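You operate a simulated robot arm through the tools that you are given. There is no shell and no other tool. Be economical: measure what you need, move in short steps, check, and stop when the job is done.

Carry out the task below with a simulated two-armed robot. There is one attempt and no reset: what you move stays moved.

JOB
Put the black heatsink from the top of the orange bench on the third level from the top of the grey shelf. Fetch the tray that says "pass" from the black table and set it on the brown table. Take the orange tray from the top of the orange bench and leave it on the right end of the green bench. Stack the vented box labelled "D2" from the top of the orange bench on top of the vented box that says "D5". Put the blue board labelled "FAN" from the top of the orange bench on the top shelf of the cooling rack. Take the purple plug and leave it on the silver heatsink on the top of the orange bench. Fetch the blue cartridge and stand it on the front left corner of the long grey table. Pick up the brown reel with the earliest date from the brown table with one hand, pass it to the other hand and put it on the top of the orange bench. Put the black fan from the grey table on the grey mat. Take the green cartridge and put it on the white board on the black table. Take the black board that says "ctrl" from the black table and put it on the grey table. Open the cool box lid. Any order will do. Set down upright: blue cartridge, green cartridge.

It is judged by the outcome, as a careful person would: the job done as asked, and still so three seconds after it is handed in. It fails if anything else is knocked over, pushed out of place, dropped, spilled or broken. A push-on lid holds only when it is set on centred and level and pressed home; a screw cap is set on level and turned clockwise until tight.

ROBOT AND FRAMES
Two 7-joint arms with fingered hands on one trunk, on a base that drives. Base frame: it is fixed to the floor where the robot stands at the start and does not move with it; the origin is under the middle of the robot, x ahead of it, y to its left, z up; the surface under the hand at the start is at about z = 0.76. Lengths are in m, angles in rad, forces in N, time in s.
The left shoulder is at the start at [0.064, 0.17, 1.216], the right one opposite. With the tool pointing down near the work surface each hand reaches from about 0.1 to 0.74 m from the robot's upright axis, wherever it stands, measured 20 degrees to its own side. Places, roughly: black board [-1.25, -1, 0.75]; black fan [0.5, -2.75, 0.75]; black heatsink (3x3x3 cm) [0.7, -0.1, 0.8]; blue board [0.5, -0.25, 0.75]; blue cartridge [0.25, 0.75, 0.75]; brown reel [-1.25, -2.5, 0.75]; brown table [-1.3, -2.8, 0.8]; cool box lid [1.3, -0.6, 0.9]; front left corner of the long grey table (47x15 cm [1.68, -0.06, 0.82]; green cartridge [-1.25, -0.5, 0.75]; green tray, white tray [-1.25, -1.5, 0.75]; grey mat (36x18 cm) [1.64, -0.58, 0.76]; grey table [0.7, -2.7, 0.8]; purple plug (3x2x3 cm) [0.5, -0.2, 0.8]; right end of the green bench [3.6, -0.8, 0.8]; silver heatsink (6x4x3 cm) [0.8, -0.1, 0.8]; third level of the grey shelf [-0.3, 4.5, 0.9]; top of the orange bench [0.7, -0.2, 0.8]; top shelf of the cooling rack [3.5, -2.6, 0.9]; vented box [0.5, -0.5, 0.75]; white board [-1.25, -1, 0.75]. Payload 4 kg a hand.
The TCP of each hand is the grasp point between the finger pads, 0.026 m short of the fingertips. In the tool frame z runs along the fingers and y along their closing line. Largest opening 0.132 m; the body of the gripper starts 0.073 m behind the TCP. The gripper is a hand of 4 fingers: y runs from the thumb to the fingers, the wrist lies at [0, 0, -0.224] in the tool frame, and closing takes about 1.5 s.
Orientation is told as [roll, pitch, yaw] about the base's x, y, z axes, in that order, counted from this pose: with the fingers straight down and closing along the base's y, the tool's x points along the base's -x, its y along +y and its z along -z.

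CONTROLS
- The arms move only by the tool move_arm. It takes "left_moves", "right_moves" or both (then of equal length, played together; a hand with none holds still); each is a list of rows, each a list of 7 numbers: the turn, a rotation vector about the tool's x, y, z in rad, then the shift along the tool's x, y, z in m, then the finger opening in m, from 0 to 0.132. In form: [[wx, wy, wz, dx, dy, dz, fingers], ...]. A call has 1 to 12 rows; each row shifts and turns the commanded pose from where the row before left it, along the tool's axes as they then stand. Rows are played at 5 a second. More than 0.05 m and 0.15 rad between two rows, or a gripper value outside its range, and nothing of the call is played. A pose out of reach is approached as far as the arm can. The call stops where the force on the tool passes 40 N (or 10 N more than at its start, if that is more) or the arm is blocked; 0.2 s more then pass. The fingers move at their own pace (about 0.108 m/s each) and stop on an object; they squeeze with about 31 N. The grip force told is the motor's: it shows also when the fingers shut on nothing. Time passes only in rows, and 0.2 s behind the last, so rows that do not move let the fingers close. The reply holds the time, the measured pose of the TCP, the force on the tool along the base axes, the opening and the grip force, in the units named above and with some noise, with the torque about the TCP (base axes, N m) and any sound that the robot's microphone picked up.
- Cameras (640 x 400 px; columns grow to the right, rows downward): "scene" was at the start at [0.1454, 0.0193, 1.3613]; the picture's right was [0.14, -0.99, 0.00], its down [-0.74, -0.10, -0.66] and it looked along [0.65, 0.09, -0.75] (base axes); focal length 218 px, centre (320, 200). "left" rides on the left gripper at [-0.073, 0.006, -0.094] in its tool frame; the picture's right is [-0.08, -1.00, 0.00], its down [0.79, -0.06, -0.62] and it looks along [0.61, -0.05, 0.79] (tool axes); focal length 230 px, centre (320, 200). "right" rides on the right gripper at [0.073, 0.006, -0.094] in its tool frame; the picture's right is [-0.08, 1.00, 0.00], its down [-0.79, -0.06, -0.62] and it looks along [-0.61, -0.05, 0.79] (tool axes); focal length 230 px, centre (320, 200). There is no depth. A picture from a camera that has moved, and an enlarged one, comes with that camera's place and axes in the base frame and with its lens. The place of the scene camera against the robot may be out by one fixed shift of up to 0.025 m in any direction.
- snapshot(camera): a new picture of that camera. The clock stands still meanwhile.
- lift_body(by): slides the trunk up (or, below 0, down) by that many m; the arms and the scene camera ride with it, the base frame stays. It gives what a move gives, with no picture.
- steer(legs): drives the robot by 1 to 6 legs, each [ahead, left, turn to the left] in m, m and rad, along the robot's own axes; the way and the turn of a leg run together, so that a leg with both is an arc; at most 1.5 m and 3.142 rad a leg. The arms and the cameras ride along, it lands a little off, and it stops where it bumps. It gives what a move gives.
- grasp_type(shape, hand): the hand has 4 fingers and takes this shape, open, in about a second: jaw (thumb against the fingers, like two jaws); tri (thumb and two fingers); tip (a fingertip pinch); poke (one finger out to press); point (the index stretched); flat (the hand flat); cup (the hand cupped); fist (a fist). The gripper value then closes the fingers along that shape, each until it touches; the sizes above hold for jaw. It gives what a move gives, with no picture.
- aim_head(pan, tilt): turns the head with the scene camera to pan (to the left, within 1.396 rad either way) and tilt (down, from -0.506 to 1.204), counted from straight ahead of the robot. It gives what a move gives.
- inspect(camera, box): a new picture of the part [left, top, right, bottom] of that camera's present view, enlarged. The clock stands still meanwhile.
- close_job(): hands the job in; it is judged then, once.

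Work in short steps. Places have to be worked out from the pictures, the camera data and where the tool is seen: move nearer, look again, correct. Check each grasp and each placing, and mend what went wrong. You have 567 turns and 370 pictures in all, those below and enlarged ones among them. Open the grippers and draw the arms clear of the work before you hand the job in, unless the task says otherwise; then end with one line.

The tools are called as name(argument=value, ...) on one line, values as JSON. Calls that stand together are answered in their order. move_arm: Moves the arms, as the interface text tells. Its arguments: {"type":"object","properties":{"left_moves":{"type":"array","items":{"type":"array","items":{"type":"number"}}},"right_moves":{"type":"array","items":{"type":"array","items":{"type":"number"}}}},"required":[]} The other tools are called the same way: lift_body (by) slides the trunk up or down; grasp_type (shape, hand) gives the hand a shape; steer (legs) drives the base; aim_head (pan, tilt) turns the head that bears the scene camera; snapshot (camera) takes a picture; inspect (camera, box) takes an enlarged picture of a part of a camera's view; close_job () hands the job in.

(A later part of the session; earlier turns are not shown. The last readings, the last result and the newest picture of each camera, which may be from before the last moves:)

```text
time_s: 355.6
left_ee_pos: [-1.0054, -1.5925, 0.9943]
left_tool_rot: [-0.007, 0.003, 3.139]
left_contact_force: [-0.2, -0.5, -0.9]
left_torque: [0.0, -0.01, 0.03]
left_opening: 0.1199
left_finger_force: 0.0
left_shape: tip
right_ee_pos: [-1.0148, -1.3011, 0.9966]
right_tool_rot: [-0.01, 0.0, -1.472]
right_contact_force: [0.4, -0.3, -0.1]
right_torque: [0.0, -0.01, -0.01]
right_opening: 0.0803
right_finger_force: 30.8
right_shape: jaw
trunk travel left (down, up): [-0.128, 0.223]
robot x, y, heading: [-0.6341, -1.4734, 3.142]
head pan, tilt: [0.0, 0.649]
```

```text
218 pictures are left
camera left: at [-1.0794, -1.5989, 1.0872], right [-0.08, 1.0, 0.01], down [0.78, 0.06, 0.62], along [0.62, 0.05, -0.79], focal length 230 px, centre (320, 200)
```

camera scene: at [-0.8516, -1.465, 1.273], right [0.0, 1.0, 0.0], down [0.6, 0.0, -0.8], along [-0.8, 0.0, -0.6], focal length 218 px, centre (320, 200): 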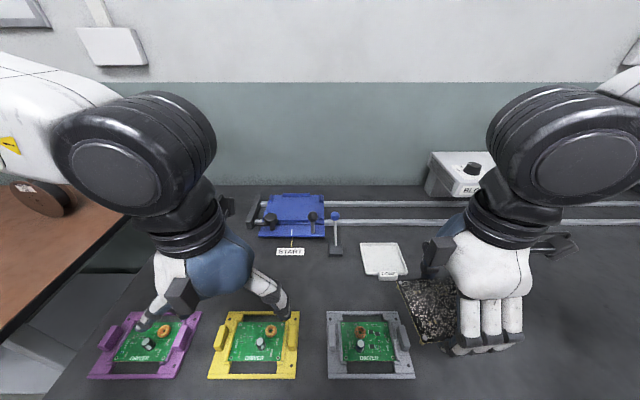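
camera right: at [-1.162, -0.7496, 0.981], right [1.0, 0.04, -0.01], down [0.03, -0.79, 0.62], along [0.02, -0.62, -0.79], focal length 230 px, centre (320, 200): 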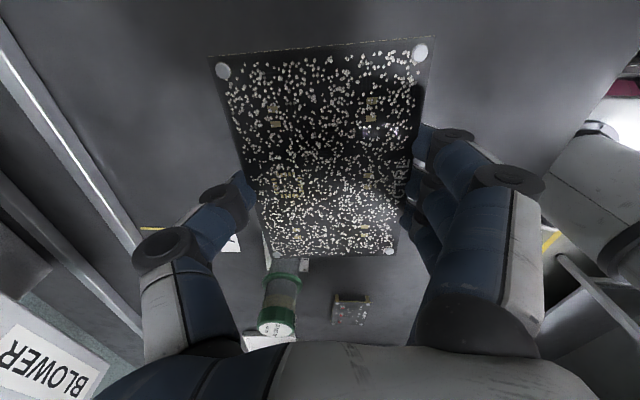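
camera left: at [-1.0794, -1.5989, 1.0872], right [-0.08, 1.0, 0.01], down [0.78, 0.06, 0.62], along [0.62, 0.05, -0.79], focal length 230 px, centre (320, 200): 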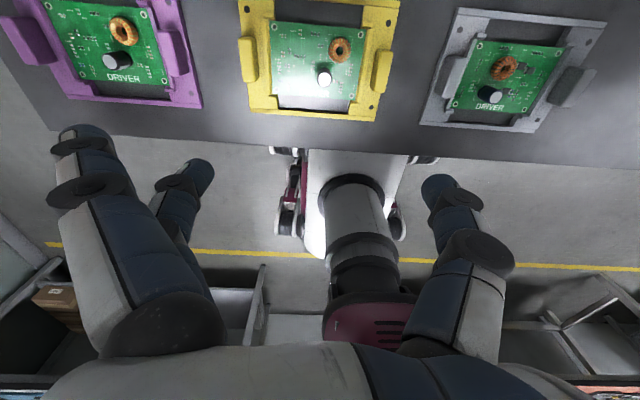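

Reach the left hand forward over where the PASS tray should be.

move_arm(left_moves=[[0, 0, 0, -0.036, 0.02, 0, 0.12], [0, 0, 0, -0.036, 0.02, 0, 0.12], [0, 0, 0, -0.036, 0.02, 0, 0.12], [0, 0, 0, -0.036, 0.02, 0, 0.12], [0, 0, 0, -0.036, 0.02, 0, 0.12], [0, 0, 0, -0.03, 0.017, 0, 0.12], [0, 0, 0, 0, 0, 0, 0.12]])

snapshot(camera="left")

snapshot(camera="scene")

```text
time_s: 357.2
left_ee_pos: [-1.2163, -1.7101, 0.9941]
left_tool_rot: [-0.008, 0.002, 3.138]
left_contact_force: [0.3, -0.2, 0.3]
left_torque: [0.02, -0.01, 0.0]
left_opening: 0.1198
left_finger_force: 0.2
left_shape: tip
right_ee_pos: [-1.0145, -1.3004, 0.9969]
right_tool_rot: [-0.012, 0.002, -1.472]
right_contact_force: [1.3, -0.6, 0.4]
right_torque: [0.03, 0.0, 0.02]
right_opening: 0.0805
right_finger_force: 31.0
right_shape: jaw
trunk travel left (down, up): [-0.128, 0.223]
robot x, y, heading: [-0.634, -1.4731, 3.138]
head pan, tilt: [0.0, 0.649]
```

```text
217 pictures are left
camera left: at [-1.2897, -1.7159, 1.0864], right [-0.08, 1.0, 0.01], down [0.78, 0.06, 0.62], along [0.62, 0.05, -0.79], focal length 230 px, centre (320, 200)
```

left: 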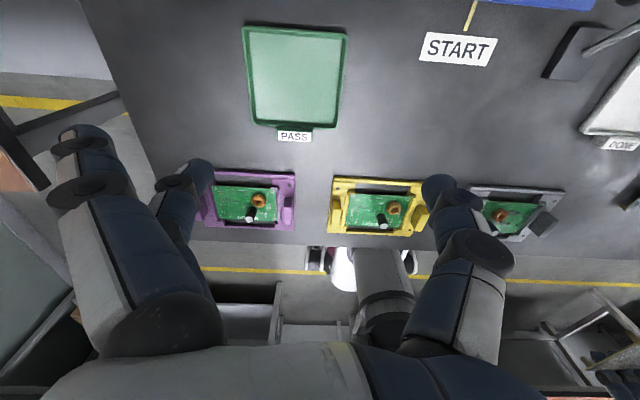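

```text
216 pictures are left
camera scene: at [-0.8512, -1.4648, 1.2731], right [0.0, 1.0, 0.0], down [0.6, 0.0, -0.8], along [-0.8, 0.0, -0.6], focal length 218 px, centre (320, 200)
```

scene: 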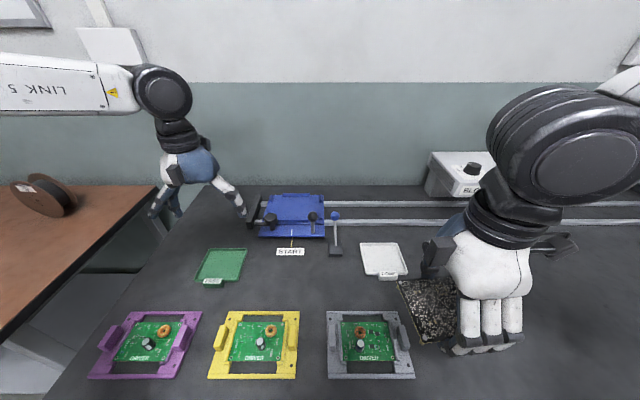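

PASS tray centre ≈[-1.226,-1.739], 0.11 wide in y, square to the hand. Jaw open, align and lower to z≈0.87.

grasp_type(hand="left", shape="jaw")

move_arm(left_moves=[[0, 0, 0, -0.01, 0.029, 0, 0.132], [0, 0, 0, 0, 0, 0.04, 0.132], [0, 0, 0, 0, 0, 0.04, 0.132], [0, 0, 0, 0, 0, 0.04, 0.132], [0, 0, 0, 0, 0, 0, 0.132]])

snapshot(camera="left")

```text
time_s: 358.1
left_ee_pos: [-1.2166, -1.7098, 0.9932]
left_tool_rot: [-0.008, 0.0, 3.141]
left_contact_force: [0.1, -0.7, -0.3]
left_torque: [0.03, 0.02, -0.01]
left_opening: 0.1318
left_finger_force: 0.0
left_shape: jaw
right_ee_pos: [-1.0148, -1.3016, 0.9973]
right_tool_rot: [-0.01, 0.001, -1.474]
right_contact_force: [-0.3, -0.5, -0.6]
right_torque: [0.0, -0.02, -0.01]
right_opening: 0.0809
right_finger_force: 31.1
right_shape: jaw
trunk travel left (down, up): [-0.128, 0.223]
robot x, y, heading: [-0.6337, -1.4741, 3.14]
head pan, tilt: [0.0, 0.649]
```

```text
time_s: 359.3
left_ee_pos: [-1.2259, -1.7384, 0.8727]
left_tool_rot: [-0.006, 0.0, 3.14]
left_contact_force: [0.6, 0.2, 0.2]
left_torque: [-0.01, 0.02, 0.01]
left_opening: 0.132
left_finger_force: 0.2
left_shape: jaw
right_ee_pos: [-1.0142, -1.3024, 0.9973]
right_tool_rot: [-0.011, -0.001, -1.474]
right_contact_force: [-0.4, -0.2, -0.3]
right_torque: [-0.01, -0.02, 0.0]
right_opening: 0.0806
right_finger_force: 30.9
right_shape: jaw
trunk travel left (down, up): [-0.128, 0.223]
robot x, y, heading: [-0.6321, -1.4716, 3.14]
head pan, tilt: [0.0, 0.649]
```

```text
215 pictures are left
camera left: at [-1.2991, -1.7438, 0.9655], right [-0.08, 1.0, 0.01], down [0.78, 0.06, 0.62], along [0.61, 0.05, -0.79], focal length 230 px, centre (320, 200)
```

left: 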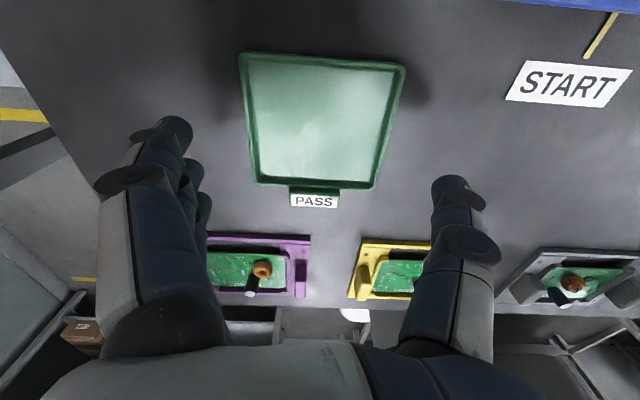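

Well centred. Lower to z≈0.806 and close gently.

move_arm(left_moves=[[0, 0, 0, -0.002, 0, 0.03, 0.132], [0, 0, 0, 0, 0, 0.03, 0.132], [0, 0, 0, 0, 0, 0.006, 0.132], [0, 0, 0, 0, 0, 0, 0.132]])

snapshot(camera="left")

```text
time_s: 360.3
left_ee_pos: [-1.2284, -1.7374, 0.804]
left_tool_rot: [-0.007, -0.001, 3.141]
left_contact_force: [0.9, 0.2, 1.9]
left_torque: [-0.19, 0.02, 0.0]
left_opening: 0.1323
left_finger_force: 0.0
left_shape: jaw
right_ee_pos: [-1.015, -1.3007, 0.9972]
right_tool_rot: [-0.011, 0.0, -1.472]
right_contact_force: [0.7, -1.0, -0.7]
right_torque: [0.01, 0.01, 0.01]
right_opening: 0.0808
right_finger_force: 31.5
right_shape: jaw
trunk travel left (down, up): [-0.128, 0.223]
robot x, y, heading: [-0.6347, -1.4738, 3.138]
head pan, tilt: [0.0, 0.649]
```

```text
214 pictures are left
camera left: at [-1.3014, -1.7436, 0.8986], right [-0.08, 1.0, 0.01], down [0.78, 0.06, 0.62], along [0.62, 0.05, -0.79], focal length 230 px, centre (320, 200)
```

left: 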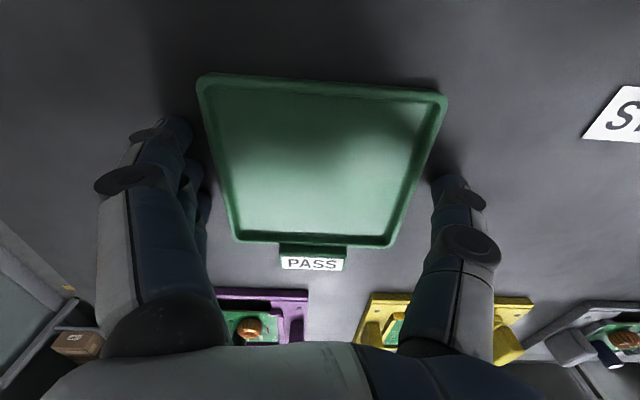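

Fingers straddle the tray at table level. Close and lift.

move_arm(left_moves=[[0, 0, 0, 0, 0, -0.001, 0.11], [0, 0, 0, 0, 0, 0, 0.09], [0, 0, 0, 0, 0, 0, 0.08], [0, 0, 0, 0, 0, 0, 0.08], [0, 0, 0, 0, 0, -0.02, 0.08], [0, 0, 0, 0, 0, -0.04, 0.08], [0, 0, 0, 0, 0, 0, 0.08]])

snapshot(camera="left")

```text
time_s: 361.9
left_ee_pos: [-1.2287, -1.7383, 0.8671]
left_tool_rot: [-0.008, 0.002, 3.14]
left_contact_force: [-0.1, 0.7, -1.4]
left_torque: [0.03, 0.04, -0.01]
left_opening: 0.1073
left_finger_force: 30.8
left_shape: jaw
right_ee_pos: [-1.0153, -1.3009, 0.9964]
right_tool_rot: [-0.007, 0.001, -1.471]
right_contact_force: [0.1, -0.2, -1.0]
right_torque: [-0.01, 0.0, 0.01]
right_opening: 0.0807
right_finger_force: 31.2
right_shape: jaw
trunk travel left (down, up): [-0.128, 0.223]
robot x, y, heading: [-0.6344, -1.473, 3.142]
head pan, tilt: [0.0, 0.649]
```

```text
213 pictures are left
camera left: at [-1.302, -1.7443, 0.9605], right [-0.08, 1.0, 0.01], down [0.78, 0.06, 0.62], along [0.62, 0.05, -0.79], focal length 230 px, centre (320, 200)
```

left: 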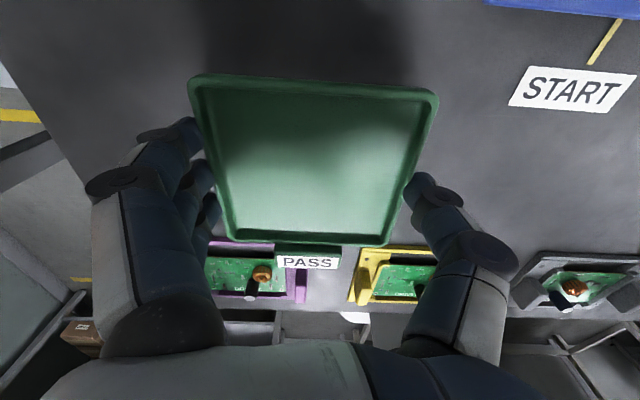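

Tray held. Raise and retract, then move left toward the brown table and look.

move_arm(left_moves=[[0, 0, 0, 0.02, 0, -0.04, 0.08], [0, 0, 0, 0.03, 0, -0.035, 0.08], [0, 0, 0, 0.04, -0.01, -0.02, 0.08], [0, 0, 0, 0.04, -0.01, 0, 0.08], [0, 0, 0, 0.03, -0.01, 0, 0.08]])

steer(legs=[[-0.15, 0, 0], [0, 0.75, 0]])

aim_head(pan=0.25, tilt=0.6)

snapshot(camera="scene")

```text
time_s: 363.1
left_ee_pos: [-1.067, -1.7102, 0.9618]
left_tool_rot: [-0.007, -0.001, 3.139]
left_contact_force: [0.2, -0.3, -1.0]
left_torque: [-0.02, 0.03, 0.0]
left_opening: 0.1068
left_finger_force: 30.8
left_shape: jaw
right_ee_pos: [-1.0135, -1.3013, 0.9959]
right_tool_rot: [-0.011, 0.0, -1.475]
right_contact_force: [0.3, 0.3, -1.1]
right_torque: [-0.01, 0.01, -0.01]
right_opening: 0.0804
right_finger_force: 30.9
right_shape: jaw
trunk travel left (down, up): [-0.128, 0.223]
robot x, y, heading: [-0.6321, -1.4745, 3.139]
head pan, tilt: [0.0, 0.649]
```

```text
time_s: 371.1
left_ee_pos: [-0.9202, -2.4546, 0.962]
left_tool_rot: [-0.007, 0.0, 3.141]
left_contact_force: [-0.4, 0.1, -1.0]
left_torque: [0.01, 0.02, -0.01]
left_opening: 0.1068
left_finger_force: 31.1
left_shape: jaw
right_ee_pos: [-0.8673, -2.0475, 0.9972]
right_tool_rot: [-0.011, 0.0, -1.473]
right_contact_force: [0.5, -0.3, -0.1]
right_torque: [-0.03, 0.0, -0.02]
right_opening: 0.0805
right_finger_force: 30.9
right_shape: jaw
trunk travel left (down, up): [-0.128, 0.223]
robot x, y, heading: [-0.4867, -2.2171, 3.141]
head pan, tilt: [0.0, 0.649]
```

```text
time_s: 371.8
left_ee_pos: [-0.9189, -2.4555, 0.9611]
left_tool_rot: [-0.007, 0.001, 3.139]
left_contact_force: [-0.5, -0.1, -1.1]
left_torque: [-0.02, -0.01, 0.01]
left_opening: 0.1069
left_finger_force: 30.7
left_shape: jaw
right_ee_pos: [-0.867, -2.0462, 0.997]
right_tool_rot: [-0.01, 0.0, -1.473]
right_contact_force: [-0.3, -0.3, -0.5]
right_torque: [0.0, -0.04, -0.02]
right_opening: 0.0804
right_finger_force: 30.9
right_shape: jaw
trunk travel left (down, up): [-0.128, 0.223]
robot x, y, heading: [-0.4845, -2.218, 3.145]
head pan, tilt: [0.25, 0.6]
```

```text
212 pictures are left
camera scene: at [-0.7021, -2.2322, 1.2772], right [-0.24, 0.97, 0.0], down [0.55, 0.14, -0.82], along [-0.8, -0.2, -0.57], focal length 218 px, centre (320, 200)
```

scene: 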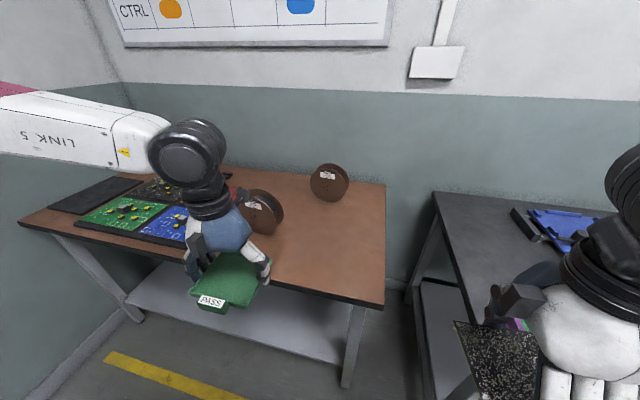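

inspect(camera="scene", box=[220, 140, 400, 260])

inspect(camera="scene", box=[310, 160, 360, 200])

inspect(camera="scene", box=[235, 185, 290, 235])

```text
3.33 times, centred on (310, 200) of scene
camera zoom: at [-0.7021, -2.2322, 1.2772], right [-0.24, 0.97, 0.0], down [0.55, 0.14, -0.82], along [-0.8, -0.2, -0.57], focal length 727 px, centre (353, 200)
```

zoom: 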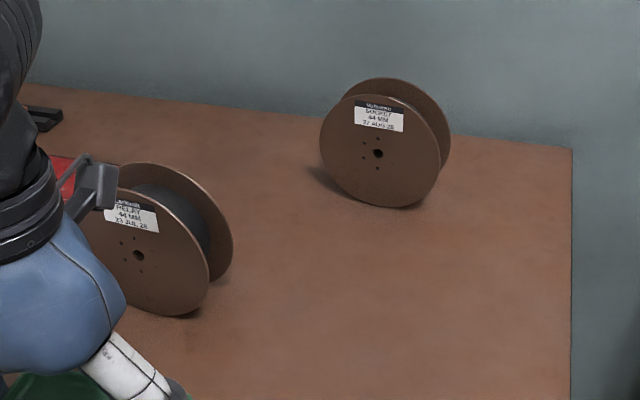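

```text
10.00 times, centred on (335, 180) of scene
camera zoom: at [-0.7021, -2.2322, 1.2772], right [-0.24, 0.97, 0.0], down [0.55, 0.14, -0.82], along [-0.8, -0.2, -0.57], focal length 2182 px, centre (170, 400)
```

zoom: 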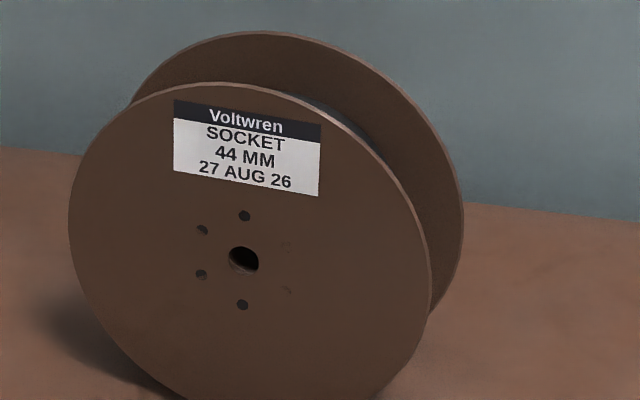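

```text
8.00 times, centred on (262, 210) of scene
camera zoom: at [-0.7021, -2.2322, 1.2772], right [-0.24, 0.97, 0.0], down [0.55, 0.14, -0.82], along [-0.8, -0.2, -0.57], focal length 1746 px, centre (780, 120)
```

zoom: 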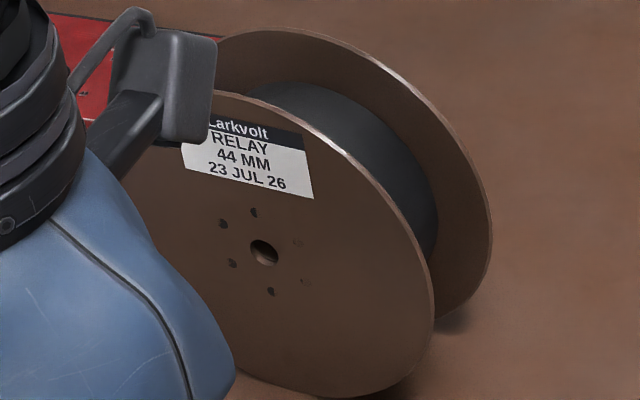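

Reels read 23 JUL 26 (front) and 27 AUG 26; front one is earliest unless another is hidden. First set the tray at the free right-front area ≈[-1.12,-2.28].

steer(legs=[[0.1, 0, 0]])

move_arm(left_moves=[[0, 0, 0, -0.02, -0.035, 0, 0.08], [0, 0, 0, -0.02, -0.035, 0, 0.08], [0, 0, 0, -0.02, -0.035, 0, 0.08], [0, 0, 0, -0.02, -0.035, 0, 0.08], [0, 0, 0, -0.02, -0.035, 0, 0.08], [0, 0, 0, 0, 0, 0.03, 0.08], [0, 0, 0, 0, 0, 0.04, 0.08], [0, 0, 0, 0, 0, 0, 0.08]])

snapshot(camera="left")

snapshot(camera="scene")

```text
time_s: 373.0
left_ee_pos: [-1.0191, -2.4553, 0.9624]
left_tool_rot: [-0.009, 0.0, 3.139]
left_contact_force: [-0.2, -0.2, -2.5]
left_torque: [0.01, -0.01, 0.01]
left_opening: 0.1071
left_finger_force: 31.3
left_shape: jaw
right_ee_pos: [-0.9679, -2.0471, 0.9972]
right_tool_rot: [-0.007, -0.001, -1.471]
right_contact_force: [0.2, 0.6, -1.5]
right_torque: [0.02, 0.0, -0.01]
right_opening: 0.0804
right_finger_force: 30.6
right_shape: jaw
trunk travel left (down, up): [-0.128, 0.223]
robot x, y, heading: [-0.5874, -2.2206, 3.137]
head pan, tilt: [0.25, 0.6]
```

```text
time_s: 374.8
left_ee_pos: [-1.1172, -2.2775, 0.8923]
left_tool_rot: [-0.006, 0.0, 3.14]
left_contact_force: [-0.2, 1.0, -0.9]
left_torque: [0.02, 0.04, 0.01]
left_opening: 0.1075
left_finger_force: 30.6
left_shape: jaw
right_ee_pos: [-0.9673, -2.0462, 0.9972]
right_tool_rot: [-0.011, 0.0, -1.473]
right_contact_force: [0.8, 0.3, 0.2]
right_torque: [0.02, 0.03, 0.01]
right_opening: 0.0804
right_finger_force: 31.1
right_shape: jaw
trunk travel left (down, up): [-0.128, 0.223]
robot x, y, heading: [-0.5852, -2.2223, 3.141]
head pan, tilt: [0.25, 0.6]
```

```text
208 pictures are left
camera left: at [-1.1905, -2.2836, 0.9859], right [-0.08, 1.0, 0.01], down [0.79, 0.06, 0.62], along [0.61, 0.05, -0.79], focal length 230 px, centre (320, 200)
```

left: 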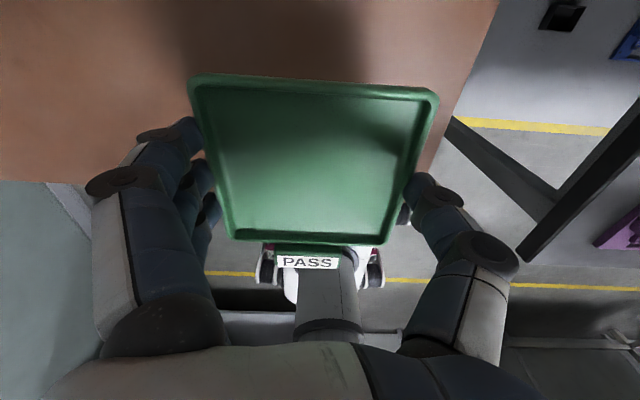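

```text
207 pictures are left
camera scene: at [-0.802, -2.2325, 1.2775], right [-0.25, 0.97, 0.0], down [0.55, 0.14, -0.83], along [-0.8, -0.2, -0.56], focal length 218 px, centre (320, 200)
```

scene: 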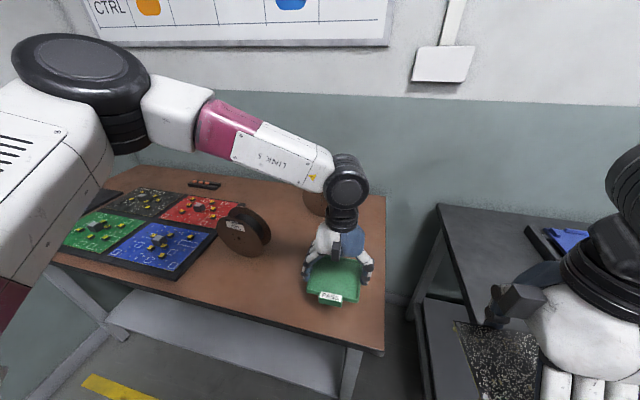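

Only two reels, so RELAY 23 JUL 26 is it. Move the tray 4.5 cm further in and lower.

move_arm(left_moves=[[0, 0, 0, -0.045, 0.01, 0, 0.08], [0, 0, 0, 0, 0, 0.03, 0.08], [0, 0, 0, 0, 0, 0.03, 0.08], [0, 0, 0, 0, 0, 0.01, 0.08], [0, 0, 0, 0, 0, 0, 0.08]])

move_arm(left_moves=[[0, 0, 0, 0, 0, 0.005, 0.08], [0, 0, 0, 0, 0, 0.005, 0.08], [0, 0, 0, 0, 0, 0, 0.08]])

move_arm(left_moves=[[0, 0, 0, 0, 0, 0.004, 0.08], [0, 0, 0, 0, 0, 0.004, 0.08], [0, 0, 0, 0, 0, 0, 0.08]])

```text
time_s: 376.0
left_ee_pos: [-1.1638, -2.2892, 0.8224]
left_tool_rot: [-0.007, 0.0, 3.139]
left_contact_force: [-0.4, 1.0, -1.1]
left_torque: [-0.01, -0.01, -0.02]
left_opening: 0.107
left_finger_force: 31.3
left_shape: jaw
right_ee_pos: [-0.9675, -2.0463, 0.997]
right_tool_rot: [-0.012, 0.001, -1.473]
right_contact_force: [0.5, 0.2, -0.3]
right_torque: [0.0, -0.03, -0.02]
right_opening: 0.0809
right_finger_force: 30.9
right_shape: jaw
trunk travel left (down, up): [-0.128, 0.223]
robot x, y, heading: [-0.5861, -2.2165, 3.145]
head pan, tilt: [0.25, 0.6]
```

```text
time_s: 376.8
left_ee_pos: [-1.1641, -2.2887, 0.8132]
left_tool_rot: [-0.008, 0.0, 3.141]
left_contact_force: [0.5, 0.6, -1.5]
left_torque: [-0.01, 0.02, 0.01]
left_opening: 0.1071
left_finger_force: 31.3
left_shape: jaw
right_ee_pos: [-0.9658, -2.0463, 0.9968]
right_tool_rot: [-0.011, -0.001, -1.474]
right_contact_force: [0.4, -0.7, -0.9]
right_torque: [-0.03, -0.02, 0.01]
right_opening: 0.0808
right_finger_force: 31.4
right_shape: jaw
trunk travel left (down, up): [-0.128, 0.223]
robot x, y, heading: [-0.5829, -2.2157, 3.144]
head pan, tilt: [0.25, 0.6]
```

```text
time_s: 377.6
left_ee_pos: [-1.1651, -2.2895, 0.8071]
left_tool_rot: [-0.007, -0.003, 3.14]
left_contact_force: [-1.4, -0.2, 7.4]
left_torque: [-0.59, 0.01, -0.06]
left_opening: 0.1069
left_finger_force: 31.1
left_shape: jaw
right_ee_pos: [-0.9666, -2.0465, 0.9979]
right_tool_rot: [-0.012, 0.001, -1.474]
right_contact_force: [-0.1, 1.2, 0.0]
right_torque: [0.01, 0.02, 0.01]
right_opening: 0.0807
right_finger_force: 31.6
right_shape: jaw
trunk travel left (down, up): [-0.128, 0.223]
robot x, y, heading: [-0.5869, -2.2219, 3.14]
head pan, tilt: [0.25, 0.6]
```

Contact. Open and rise.

move_arm(left_moves=[[0, 0, 0, 0, 0, 0, 0.115], [0, 0, 0, 0, 0, 0, 0.132], [0, 0, 0, 0, 0, 0, 0.132], [0, 0, 0, 0, 0, -0.03, 0.132], [0, 0, 0, 0, 0, -0.045, 0.132], [0, 0, 0, 0, 0, -0.045, 0.132], [0, 0, 0, 0, 0, -0.045, 0.132]])

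snapshot(camera="left")

snapshot(camera="scene")

```text
time_s: 379.2
left_ee_pos: [-1.1617, -2.2908, 0.9708]
left_tool_rot: [-0.007, 0.001, 3.139]
left_contact_force: [0.0, -0.8, 0.2]
left_torque: [0.0, 0.02, 0.04]
left_opening: 0.1319
left_finger_force: 0.1
left_shape: jaw
right_ee_pos: [-0.9658, -2.0457, 0.9969]
right_tool_rot: [-0.012, 0.0, -1.474]
right_contact_force: [0.5, 0.2, -0.9]
right_torque: [-0.02, 0.02, -0.02]
right_opening: 0.0805
right_finger_force: 30.8
right_shape: jaw
trunk travel left (down, up): [-0.128, 0.223]
robot x, y, heading: [-0.5907, -2.2193, 3.143]
head pan, tilt: [0.25, 0.6]
```

```text
206 pictures are left
camera left: at [-1.2353, -2.2969, 1.0645], right [-0.08, 1.0, 0.01], down [0.78, 0.06, 0.62], along [0.62, 0.05, -0.79], focal length 230 px, centre (320, 200)
```

left: 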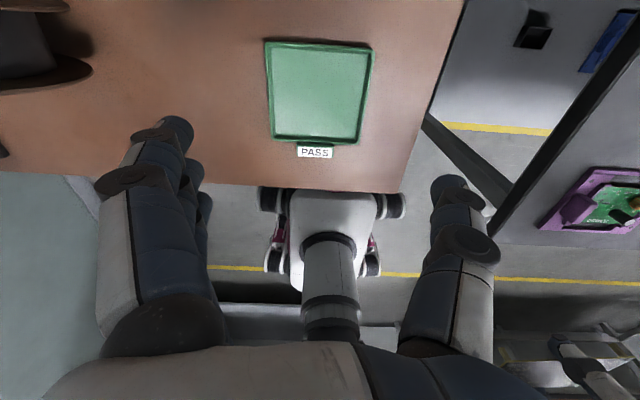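

```text
205 pictures are left
camera scene: at [-0.8017, -2.2323, 1.2775], right [-0.25, 0.97, 0.0], down [0.55, 0.14, -0.83], along [-0.8, -0.2, -0.56], focal length 218 px, centre (320, 200)
```

scene: 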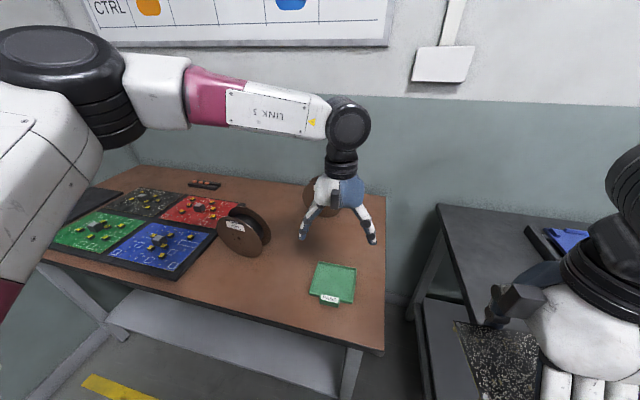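

PASS tray is on the brown table. Now the RELAY reel with the left hand: raise, shift left 0.22 m and yaw the left hand 90° so it closes along x (reel's axis).

move_arm(left_moves=[[0, 0, 0, 0.03, 0, -0.04, 0.13], [0, 0, -0.1428, 0.02, 0, -0.04, 0.13], [0, 0, -0.1428, 0, 0, 0, 0.13], [0, 0, -0.1428, 0, 0, 0, 0.13], [0, 0, -0.1428, 0, 0, 0, 0.13], [0, 0, -0.1428, 0, 0, 0, 0.13], [0, 0, -0.1428, 0, 0, 0, 0.13], [0, 0, -0.1428, 0, 0, 0, 0.13], [0, 0, -0.1428, 0, 0, 0, 0.13], [0, 0, -0.1428, 0, 0, 0, 0.13], [0, 0, -0.1428, 0, 0, 0, 0.13], [0, 0, -0.1428, 0, 0, 0, 0.13]])

steer(legs=[[0, 0.22, 0]])

snapshot(camera="left")

snapshot(camera="scene")

```text
time_s: 381.8
left_ee_pos: [-1.1144, -2.2898, 1.051]
left_tool_rot: [0.002, 0.007, -1.571]
left_contact_force: [-0.1, 0.0, 0.2]
left_torque: [0.04, -0.02, -0.03]
left_opening: 0.1302
left_finger_force: 0.1
left_shape: jaw
right_ee_pos: [-0.9666, -2.0466, 0.9967]
right_tool_rot: [-0.009, 0.0, -1.472]
right_contact_force: [0.3, 0.1, -0.9]
right_torque: [-0.03, 0.0, 0.0]
right_opening: 0.0804
right_finger_force: 30.8
right_shape: jaw
trunk travel left (down, up): [-0.128, 0.223]
robot x, y, heading: [-0.5851, -2.2234, 3.141]
head pan, tilt: [0.25, 0.6]
```

```text
time_s: 384.4
left_ee_pos: [-1.1146, -2.5125, 1.051]
left_tool_rot: [0.002, 0.008, -1.573]
left_contact_force: [0.2, 0.2, -0.1]
left_torque: [0.0, 0.03, 0.02]
left_opening: 0.1302
left_finger_force: 0.0
left_shape: jaw
right_ee_pos: [-0.9676, -2.2669, 0.9964]
right_tool_rot: [-0.01, 0.0, -1.476]
right_contact_force: [0.5, -0.8, 0.6]
right_torque: [-0.01, -0.03, 0.04]
right_opening: 0.0809
right_finger_force: 30.8
right_shape: jaw
trunk travel left (down, up): [-0.128, 0.223]
robot x, y, heading: [-0.5879, -2.439, 3.135]
head pan, tilt: [0.25, 0.6]
```

```text
204 pictures are left
camera left: at [-1.1091, -2.585, 1.1433], right [-1.0, -0.07, 0.0], down [-0.06, 0.78, 0.62], along [-0.04, 0.62, -0.78], focal length 230 px, centre (320, 200)
```

left: 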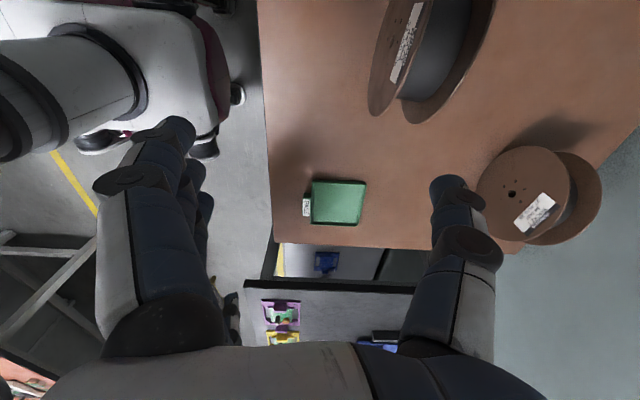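

```text
203 pictures are left
camera scene: at [-0.8029, -2.4542, 1.2773], right [-0.24, 0.97, 0.0], down [0.55, 0.14, -0.83], along [-0.8, -0.2, -0.56], focal length 218 px, centre (320, 200)
```

scene: 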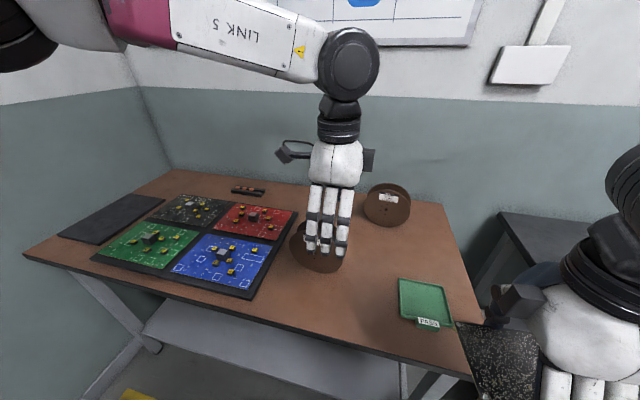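

Move the left hand 0.2 m to -y so its camera sees the whole reel.

move_arm(left_moves=[[0, 0, 0, -0.045, 0, 0, 0.13], [0, 0, 0, -0.045, 0, 0, 0.13], [0, 0, 0, -0.045, 0, 0, 0.13], [0, 0, 0, -0.045, 0, 0, 0.13], [0, 0, 0, -0.04, 0, 0, 0.13], [0, 0, 0, 0, 0, 0, 0.13]])

snapshot(camera="left")

snapshot(camera="scene")

```text
time_s: 385.8
left_ee_pos: [-1.1149, -2.7312, 1.0507]
left_tool_rot: [0.002, 0.007, -1.573]
left_contact_force: [-0.2, 0.4, 0.3]
left_torque: [0.0, 0.03, -0.01]
left_opening: 0.1301
left_finger_force: 0.0
left_shape: jaw
right_ee_pos: [-0.9671, -2.2681, 0.9977]
right_tool_rot: [-0.012, 0.0, -1.474]
right_contact_force: [-0.1, 0.6, -0.1]
right_torque: [-0.02, 0.0, 0.02]
right_opening: 0.0801
right_finger_force: 31.0
right_shape: jaw
trunk travel left (down, up): [-0.128, 0.223]
robot x, y, heading: [-0.5878, -2.4398, 3.14]
head pan, tilt: [0.25, 0.6]
```

```text
202 pictures are left
camera left: at [-1.1101, -2.8044, 1.1424], right [-1.0, -0.07, 0.0], down [-0.06, 0.78, 0.62], along [-0.04, 0.62, -0.78], focal length 230 px, centre (320, 200)
```

left: 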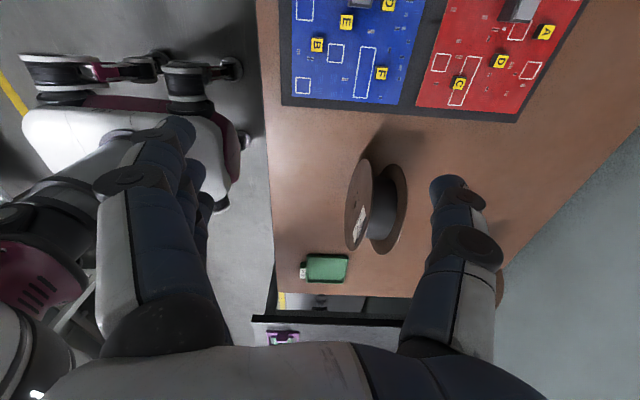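

```text
201 pictures are left
camera scene: at [-0.8031, -2.4534, 1.2772], right [-0.24, 0.97, 0.0], down [0.55, 0.14, -0.83], along [-0.8, -0.2, -0.56], focal length 218 px, centre (320, 200)
```

scene: 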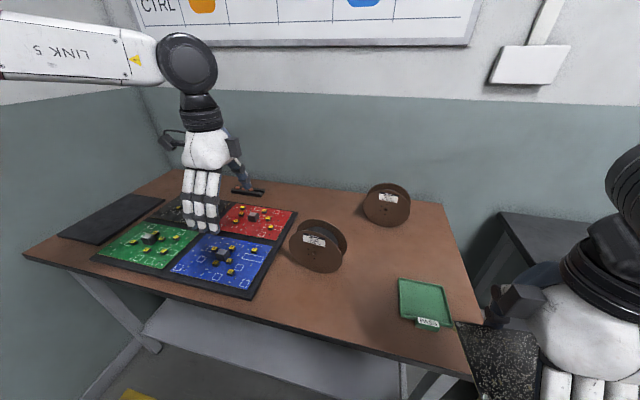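

inspect(camera="left", box=[320, 140, 440, 270])

inspect(camera="scene", box=[270, 205, 370, 285])

```text
3.08 times, centred on (380, 205) of left
camera zoom: at [-1.1101, -2.8044, 1.1424], right [-1.0, -0.07, 0.0], down [-0.06, 0.78, 0.62], along [-0.04, 0.62, -0.78], focal length 708 px, centre (135, 185)
```

zoom: 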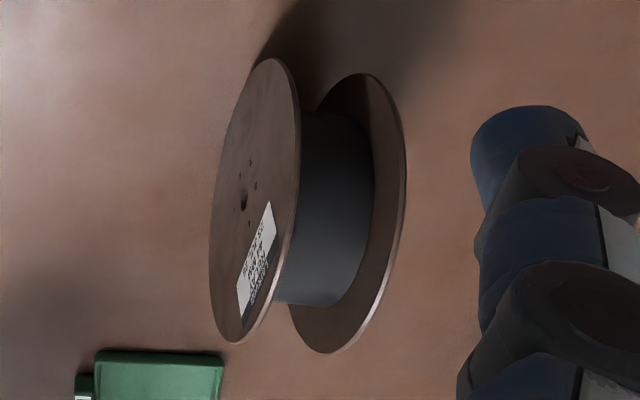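

```text
5.00 times, centred on (320, 245) of scene
camera zoom: at [-0.8031, -2.4534, 1.2772], right [-0.24, 0.97, 0.0], down [0.55, 0.14, -0.83], along [-0.8, -0.2, -0.56], focal length 1091 px, centre (320, -25)
```

zoom: 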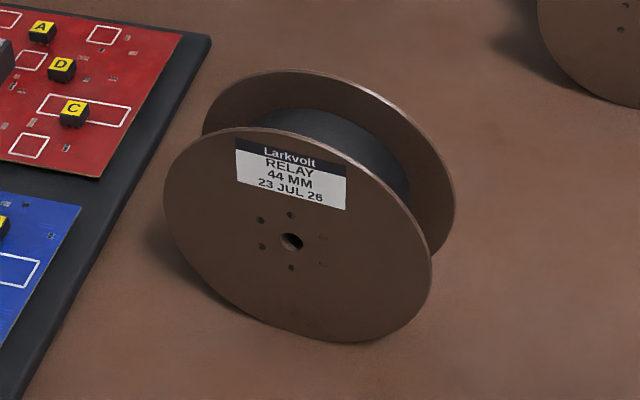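

Reel mid ≈[-1.2145,-2.56,0.845], radius 0.07, axis ≈ along x (slight yaw −0.12). I tilt the left hand 40° to approach from the upper-left rim, leaving room for the right hand later.

move_arm(left_moves=[[0, 0, 0.117, 0, 0, 0, 0.13], [0, 0.14, 0, 0, 0, 0, 0.13], [0, 0.14, 0, 0, 0, 0, 0.13], [0, 0.14, 0, 0, 0, 0, 0.13], [0, 0.14, 0, 0, 0, 0, 0.13], [0, 0.138, 0, 0, 0, 0, 0.13], [0, 0, 0, 0, 0, 0, 0.13]])

snapshot(camera="left")

```text
time_s: 387.4
left_ee_pos: [-1.1163, -2.7315, 1.0491]
left_tool_rot: [0.002, 0.705, -1.691]
left_contact_force: [-0.4, -0.9, -1.2]
left_torque: [0.01, 0.0, 0.02]
left_opening: 0.1301
left_finger_force: 0.1
left_shape: jaw
right_ee_pos: [-0.9674, -2.2677, 0.9966]
right_tool_rot: [-0.013, 0.0, -1.475]
right_contact_force: [-0.4, 0.2, 0.4]
right_torque: [-0.01, 0.01, -0.03]
right_opening: 0.0806
right_finger_force: 30.5
right_shape: jaw
trunk travel left (down, up): [-0.128, 0.223]
robot x, y, heading: [-0.5918, -2.4402, 3.134]
head pan, tilt: [0.25, 0.6]
```

```text
198 pictures are left
camera left: at [-1.1237, -2.847, 1.0723], right [-1.0, 0.06, -0.05], down [-0.04, 0.2, 0.98], along [0.07, 0.98, -0.2], focal length 230 px, centre (320, 200)
```

left: 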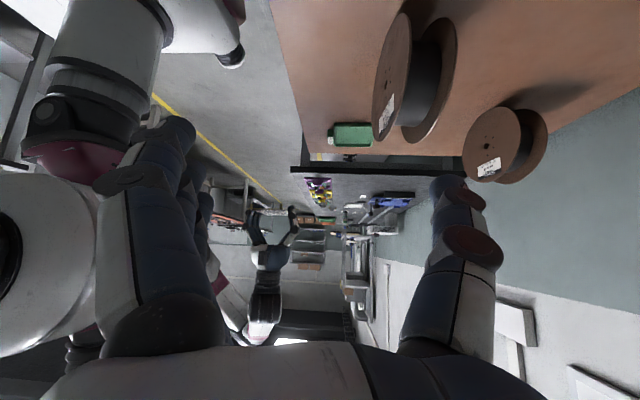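

Orientation is right. Move to the pre-grasp point 8 cm out from the rim.

move_arm(left_moves=[[0, 0, 0, -0.0028, -0.0273, 0.0326, 0.13], [0, 0, 0, -0.0028, -0.0273, 0.0326, 0.13], [0, 0, 0, -0.0028, -0.0273, 0.0326, 0.13], [0, 0, 0, -0.0028, -0.0273, 0.0326, 0.13], [0, 0, 0, 0, 0, 0, 0.13]])

snapshot(camera="left")

inspect(camera="scene", box=[200, 130, 420, 290])

```text
time_s: 388.6
left_ee_pos: [-1.2152, -2.643, 0.9439]
left_tool_rot: [-0.003, 0.704, -1.693]
left_contact_force: [0.0, 0.0, 0.9]
left_torque: [0.01, -0.05, 0.02]
left_opening: 0.1301
left_finger_force: 0.1
left_shape: jaw
right_ee_pos: [-0.9664, -2.2679, 0.998]
right_tool_rot: [-0.01, 0.0, -1.475]
right_contact_force: [0.7, -0.6, 0.1]
right_torque: [0.0, -0.01, 0.0]
right_opening: 0.0801
right_finger_force: 30.9
right_shape: jaw
trunk travel left (down, up): [-0.128, 0.223]
robot x, y, heading: [-0.5898, -2.4424, 3.145]
head pan, tilt: [0.25, 0.6]
```

```text
197 pictures are left
camera left: at [-1.2223, -2.7583, 0.968], right [-1.0, 0.06, -0.05], down [-0.04, 0.2, 0.98], along [0.07, 0.98, -0.2], focal length 230 px, centre (320, 200)
```

left: 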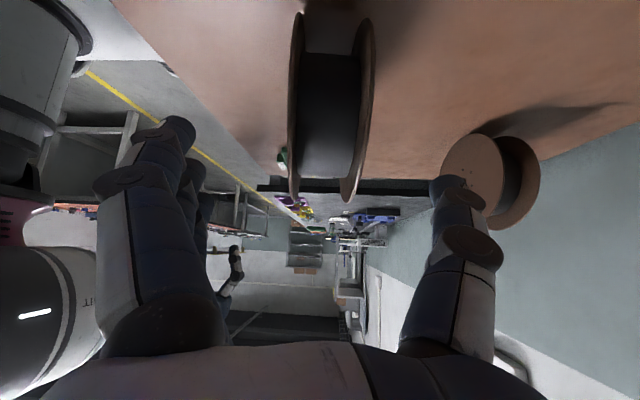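

```text
2.50 times, centred on (310, 210) of scene
camera zoom: at [-0.8022, -2.4541, 1.2775], right [-0.24, 0.97, 0.0], down [0.55, 0.14, -0.83], along [-0.8, -0.2, -0.56], focal length 546 px, centre (345, 175)
```

zoom: 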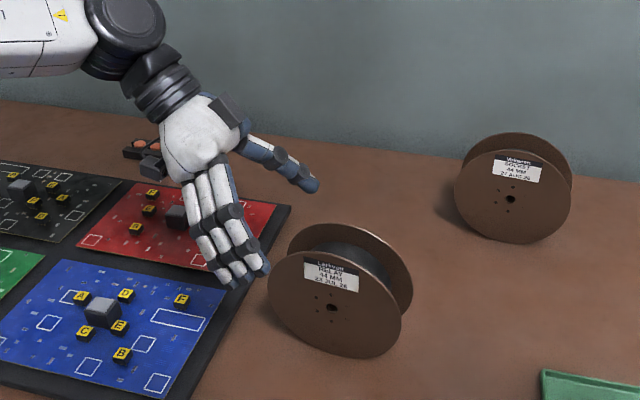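

Aligned edge-on with the reel. Advance 8 cm along the fingers.

move_arm(left_moves=[[0, 0, 0, 0, -0.006, 0.03, 0.13], [0, 0, 0, 0, 0, 0.03, 0.13], [0, 0, 0, 0, 0, 0.02, 0.13], [0, 0, 0, 0, 0, 0, 0.13]])

snapshot(camera="left")

inspect(camera="scene", box=[200, 130, 420, 290])

```text
time_s: 389.6
left_ee_pos: [-1.2137, -2.5903, 0.8823]
left_tool_rot: [0.001, 0.706, -1.692]
left_contact_force: [-0.3, -0.7, -0.3]
left_torque: [0.02, -0.03, 0.0]
left_opening: 0.1304
left_finger_force: 0.0
left_shape: jaw
right_ee_pos: [-0.967, -2.2672, 0.997]
right_tool_rot: [-0.01, -0.001, -1.474]
right_contact_force: [0.2, 0.5, 0.4]
right_torque: [-0.03, 0.01, 0.02]
right_opening: 0.0805
right_finger_force: 31.5
right_shape: jaw
trunk travel left (down, up): [-0.128, 0.223]
robot x, y, heading: [-0.5834, -2.4388, 3.144]
head pan, tilt: [0.25, 0.6]
```

```text
195 pictures are left
camera left: at [-1.2221, -2.7064, 0.9064], right [-1.0, 0.06, -0.05], down [-0.04, 0.2, 0.98], along [0.07, 0.98, -0.2], focal length 230 px, centre (320, 200)
```

left: 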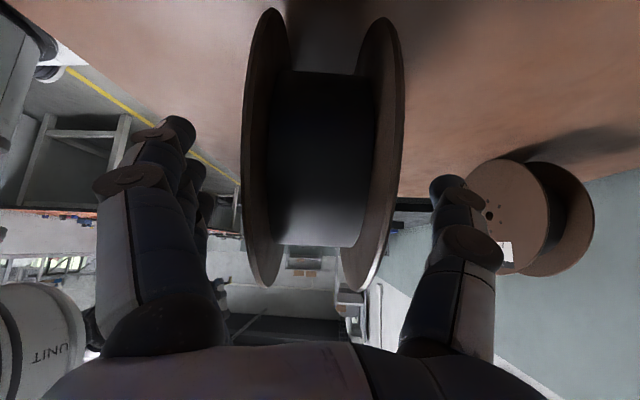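

```text
2.50 times, centred on (310, 210) of scene
camera zoom: at [-0.8027, -2.4539, 1.2774], right [-0.24, 0.97, 0.0], down [0.55, 0.14, -0.83], along [-0.8, -0.2, -0.56], focal length 546 px, centre (345, 175)
```

zoom: 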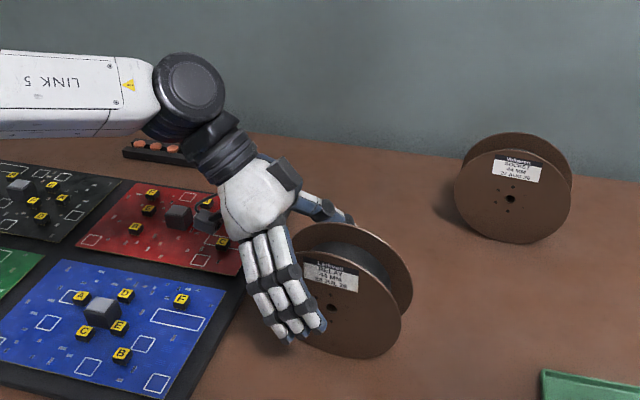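

The fingers straddle the reel. Close and lift a little.

move_arm(left_moves=[[0, 0, 0, 0, 0, 0, 0.1], [0, 0, 0, 0, 0, 0, 0.05], [0, 0, 0, 0, 0, 0, 0.03], [0, 0, 0, 0, 0, 0, 0.03], [0, 0, 0, 0, 0, 0, 0.03]])

move_arm(left_moves=[[0, 0, 0, 0.0129, 0, -0.0153, 0.03], [0, 0, 0, 0.0193, 0, -0.023, 0.03], [0, 0, 0, 0, 0, 0, 0.03]])

inspect(camera="scene", box=[200, 130, 420, 290])

```text
time_s: 390.8
left_ee_pos: [-1.2149, -2.5912, 0.882]
left_tool_rot: [0.001, 0.704, -1.691]
left_contact_force: [-0.6, 1.2, 0.2]
left_torque: [-0.04, -0.03, 0.01]
left_opening: 0.0444
left_finger_force: 31.3
left_shape: jaw
right_ee_pos: [-0.9668, -2.2682, 0.9969]
right_tool_rot: [-0.012, 0.002, -1.475]
right_contact_force: [-1.2, -0.3, -0.1]
right_torque: [0.03, 0.03, -0.01]
right_opening: 0.0806
right_finger_force: 31.2
right_shape: jaw
trunk travel left (down, up): [-0.128, 0.223]
robot x, y, heading: [-0.5867, -2.441, 3.139]
head pan, tilt: [0.25, 0.6]
```

```text
time_s: 391.6
left_ee_pos: [-1.2156, -2.5923, 0.9312]
left_tool_rot: [0.0, 0.703, -1.69]
left_contact_force: [0.1, -0.2, -1.2]
left_torque: [-0.06, 0.03, 0.0]
left_opening: 0.0449
left_finger_force: 31.1
left_shape: jaw
right_ee_pos: [-0.967, -2.2683, 0.9963]
right_tool_rot: [-0.009, 0.0, -1.474]
right_contact_force: [-0.1, 0.1, -1.2]
right_torque: [0.01, 0.0, 0.02]
right_opening: 0.0804
right_finger_force: 30.6
right_shape: jaw
trunk travel left (down, up): [-0.128, 0.223]
robot x, y, heading: [-0.5853, -2.4384, 3.139]
head pan, tilt: [0.25, 0.6]
```

```text
2.50 times, centred on (310, 210) of scene
camera zoom: at [-0.8034, -2.454, 1.2771], right [-0.24, 0.97, 0.0], down [0.55, 0.14, -0.82], along [-0.8, -0.2, -0.57], focal length 546 px, centre (345, 175)
```

zoom: 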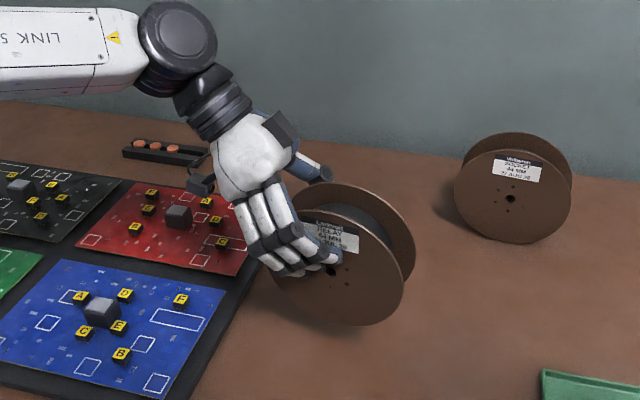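

Reel held. Raise and retract, back away, and turn right to face the grey table.

move_arm(left_moves=[[0, 0, 0, 0.025, 0, -0.03, 0.03], [0, 0, 0, 0.025, 0, -0.03, 0.03], [0, 0, 0, 0.017, 0.03, -0.012, 0.03], [0, 0, 0, 0.003, 0.04, 0.003, 0.03], [0, 0, 0, 0.003, 0.04, 0.003, 0.03], [0, 0, 0, 0.003, 0.03, 0.003, 0.03]])

steer(legs=[[-0.25, -0.35, 0], [0, 0, -3.12]])

aim_head(pan=-0.4, tilt=0.5)

snapshot(camera="scene")

```text
time_s: 392.9
left_ee_pos: [-1.0728, -2.5926, 1.0292]
left_tool_rot: [-0.001, 0.706, -1.69]
left_contact_force: [0.2, 0.3, -2.0]
left_torque: [-0.05, 0.05, -0.01]
left_opening: 0.0447
left_finger_force: 30.7
left_shape: jaw
right_ee_pos: [-0.967, -2.2683, 0.9977]
right_tool_rot: [-0.01, -0.001, -1.473]
right_contact_force: [-0.5, 0.2, 0.2]
right_torque: [0.0, 0.01, 0.01]
right_opening: 0.0803
right_finger_force: 31.1
right_shape: jaw
trunk travel left (down, up): [-0.128, 0.223]
robot x, y, heading: [-0.5866, -2.4442, 3.14]
head pan, tilt: [0.25, 0.6]
```

```text
time_s: 403.8
left_ee_pos: [0.137, -1.9147, 1.0298]
left_tool_rot: [0.0, 0.706, 1.511]
left_contact_force: [0.2, 0.1, -3.0]
left_torque: [0.06, -0.03, -0.01]
left_opening: 0.0441
left_finger_force: 31.0
left_shape: jaw
right_ee_pos: [0.051, -2.2455, 0.9966]
right_tool_rot: [-0.01, 0.001, 1.729]
right_contact_force: [0.7, -0.6, -0.1]
right_torque: [-0.03, 0.02, 0.01]
right_opening: 0.0803
right_finger_force: 30.7
right_shape: jaw
trunk travel left (down, up): [-0.128, 0.223]
robot x, y, heading: [-0.338, -2.0957, 0.058]
head pan, tilt: [0.25, 0.6]
```

```text
time_s: 404.8
left_ee_pos: [0.1366, -1.9134, 1.0293]
left_tool_rot: [0.001, 0.704, 1.513]
left_contact_force: [0.0, 0.2, -2.6]
left_torque: [0.06, -0.02, 0.01]
left_opening: 0.0436
left_finger_force: 31.1
left_shape: jaw
right_ee_pos: [0.0511, -2.2442, 0.9973]
right_tool_rot: [-0.011, 0.001, 1.729]
right_contact_force: [0.1, -0.4, -0.8]
right_torque: [0.05, 0.0, 0.01]
right_opening: 0.0799
right_finger_force: 30.8
right_shape: jaw
trunk travel left (down, up): [-0.128, 0.223]
robot x, y, heading: [-0.3381, -2.0918, 0.061]
head pan, tilt: [-0.4, 0.499]
```

```text
192 pictures are left
camera scene: at [-0.108, -2.1086, 1.2863], right [-0.33, -0.94, 0.0], down [-0.45, 0.16, -0.88], along [0.83, -0.29, -0.48], focal length 218 px, centre (320, 200)
```

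scene: 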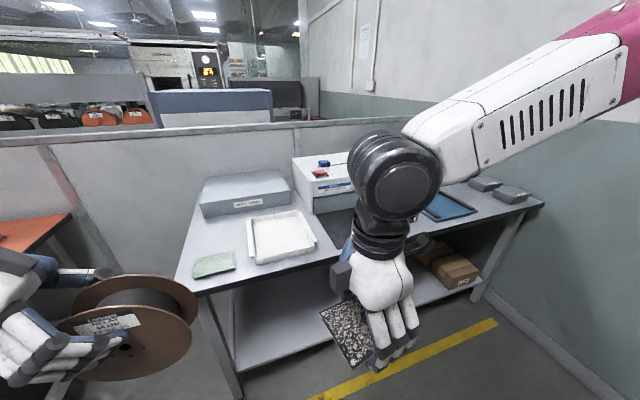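

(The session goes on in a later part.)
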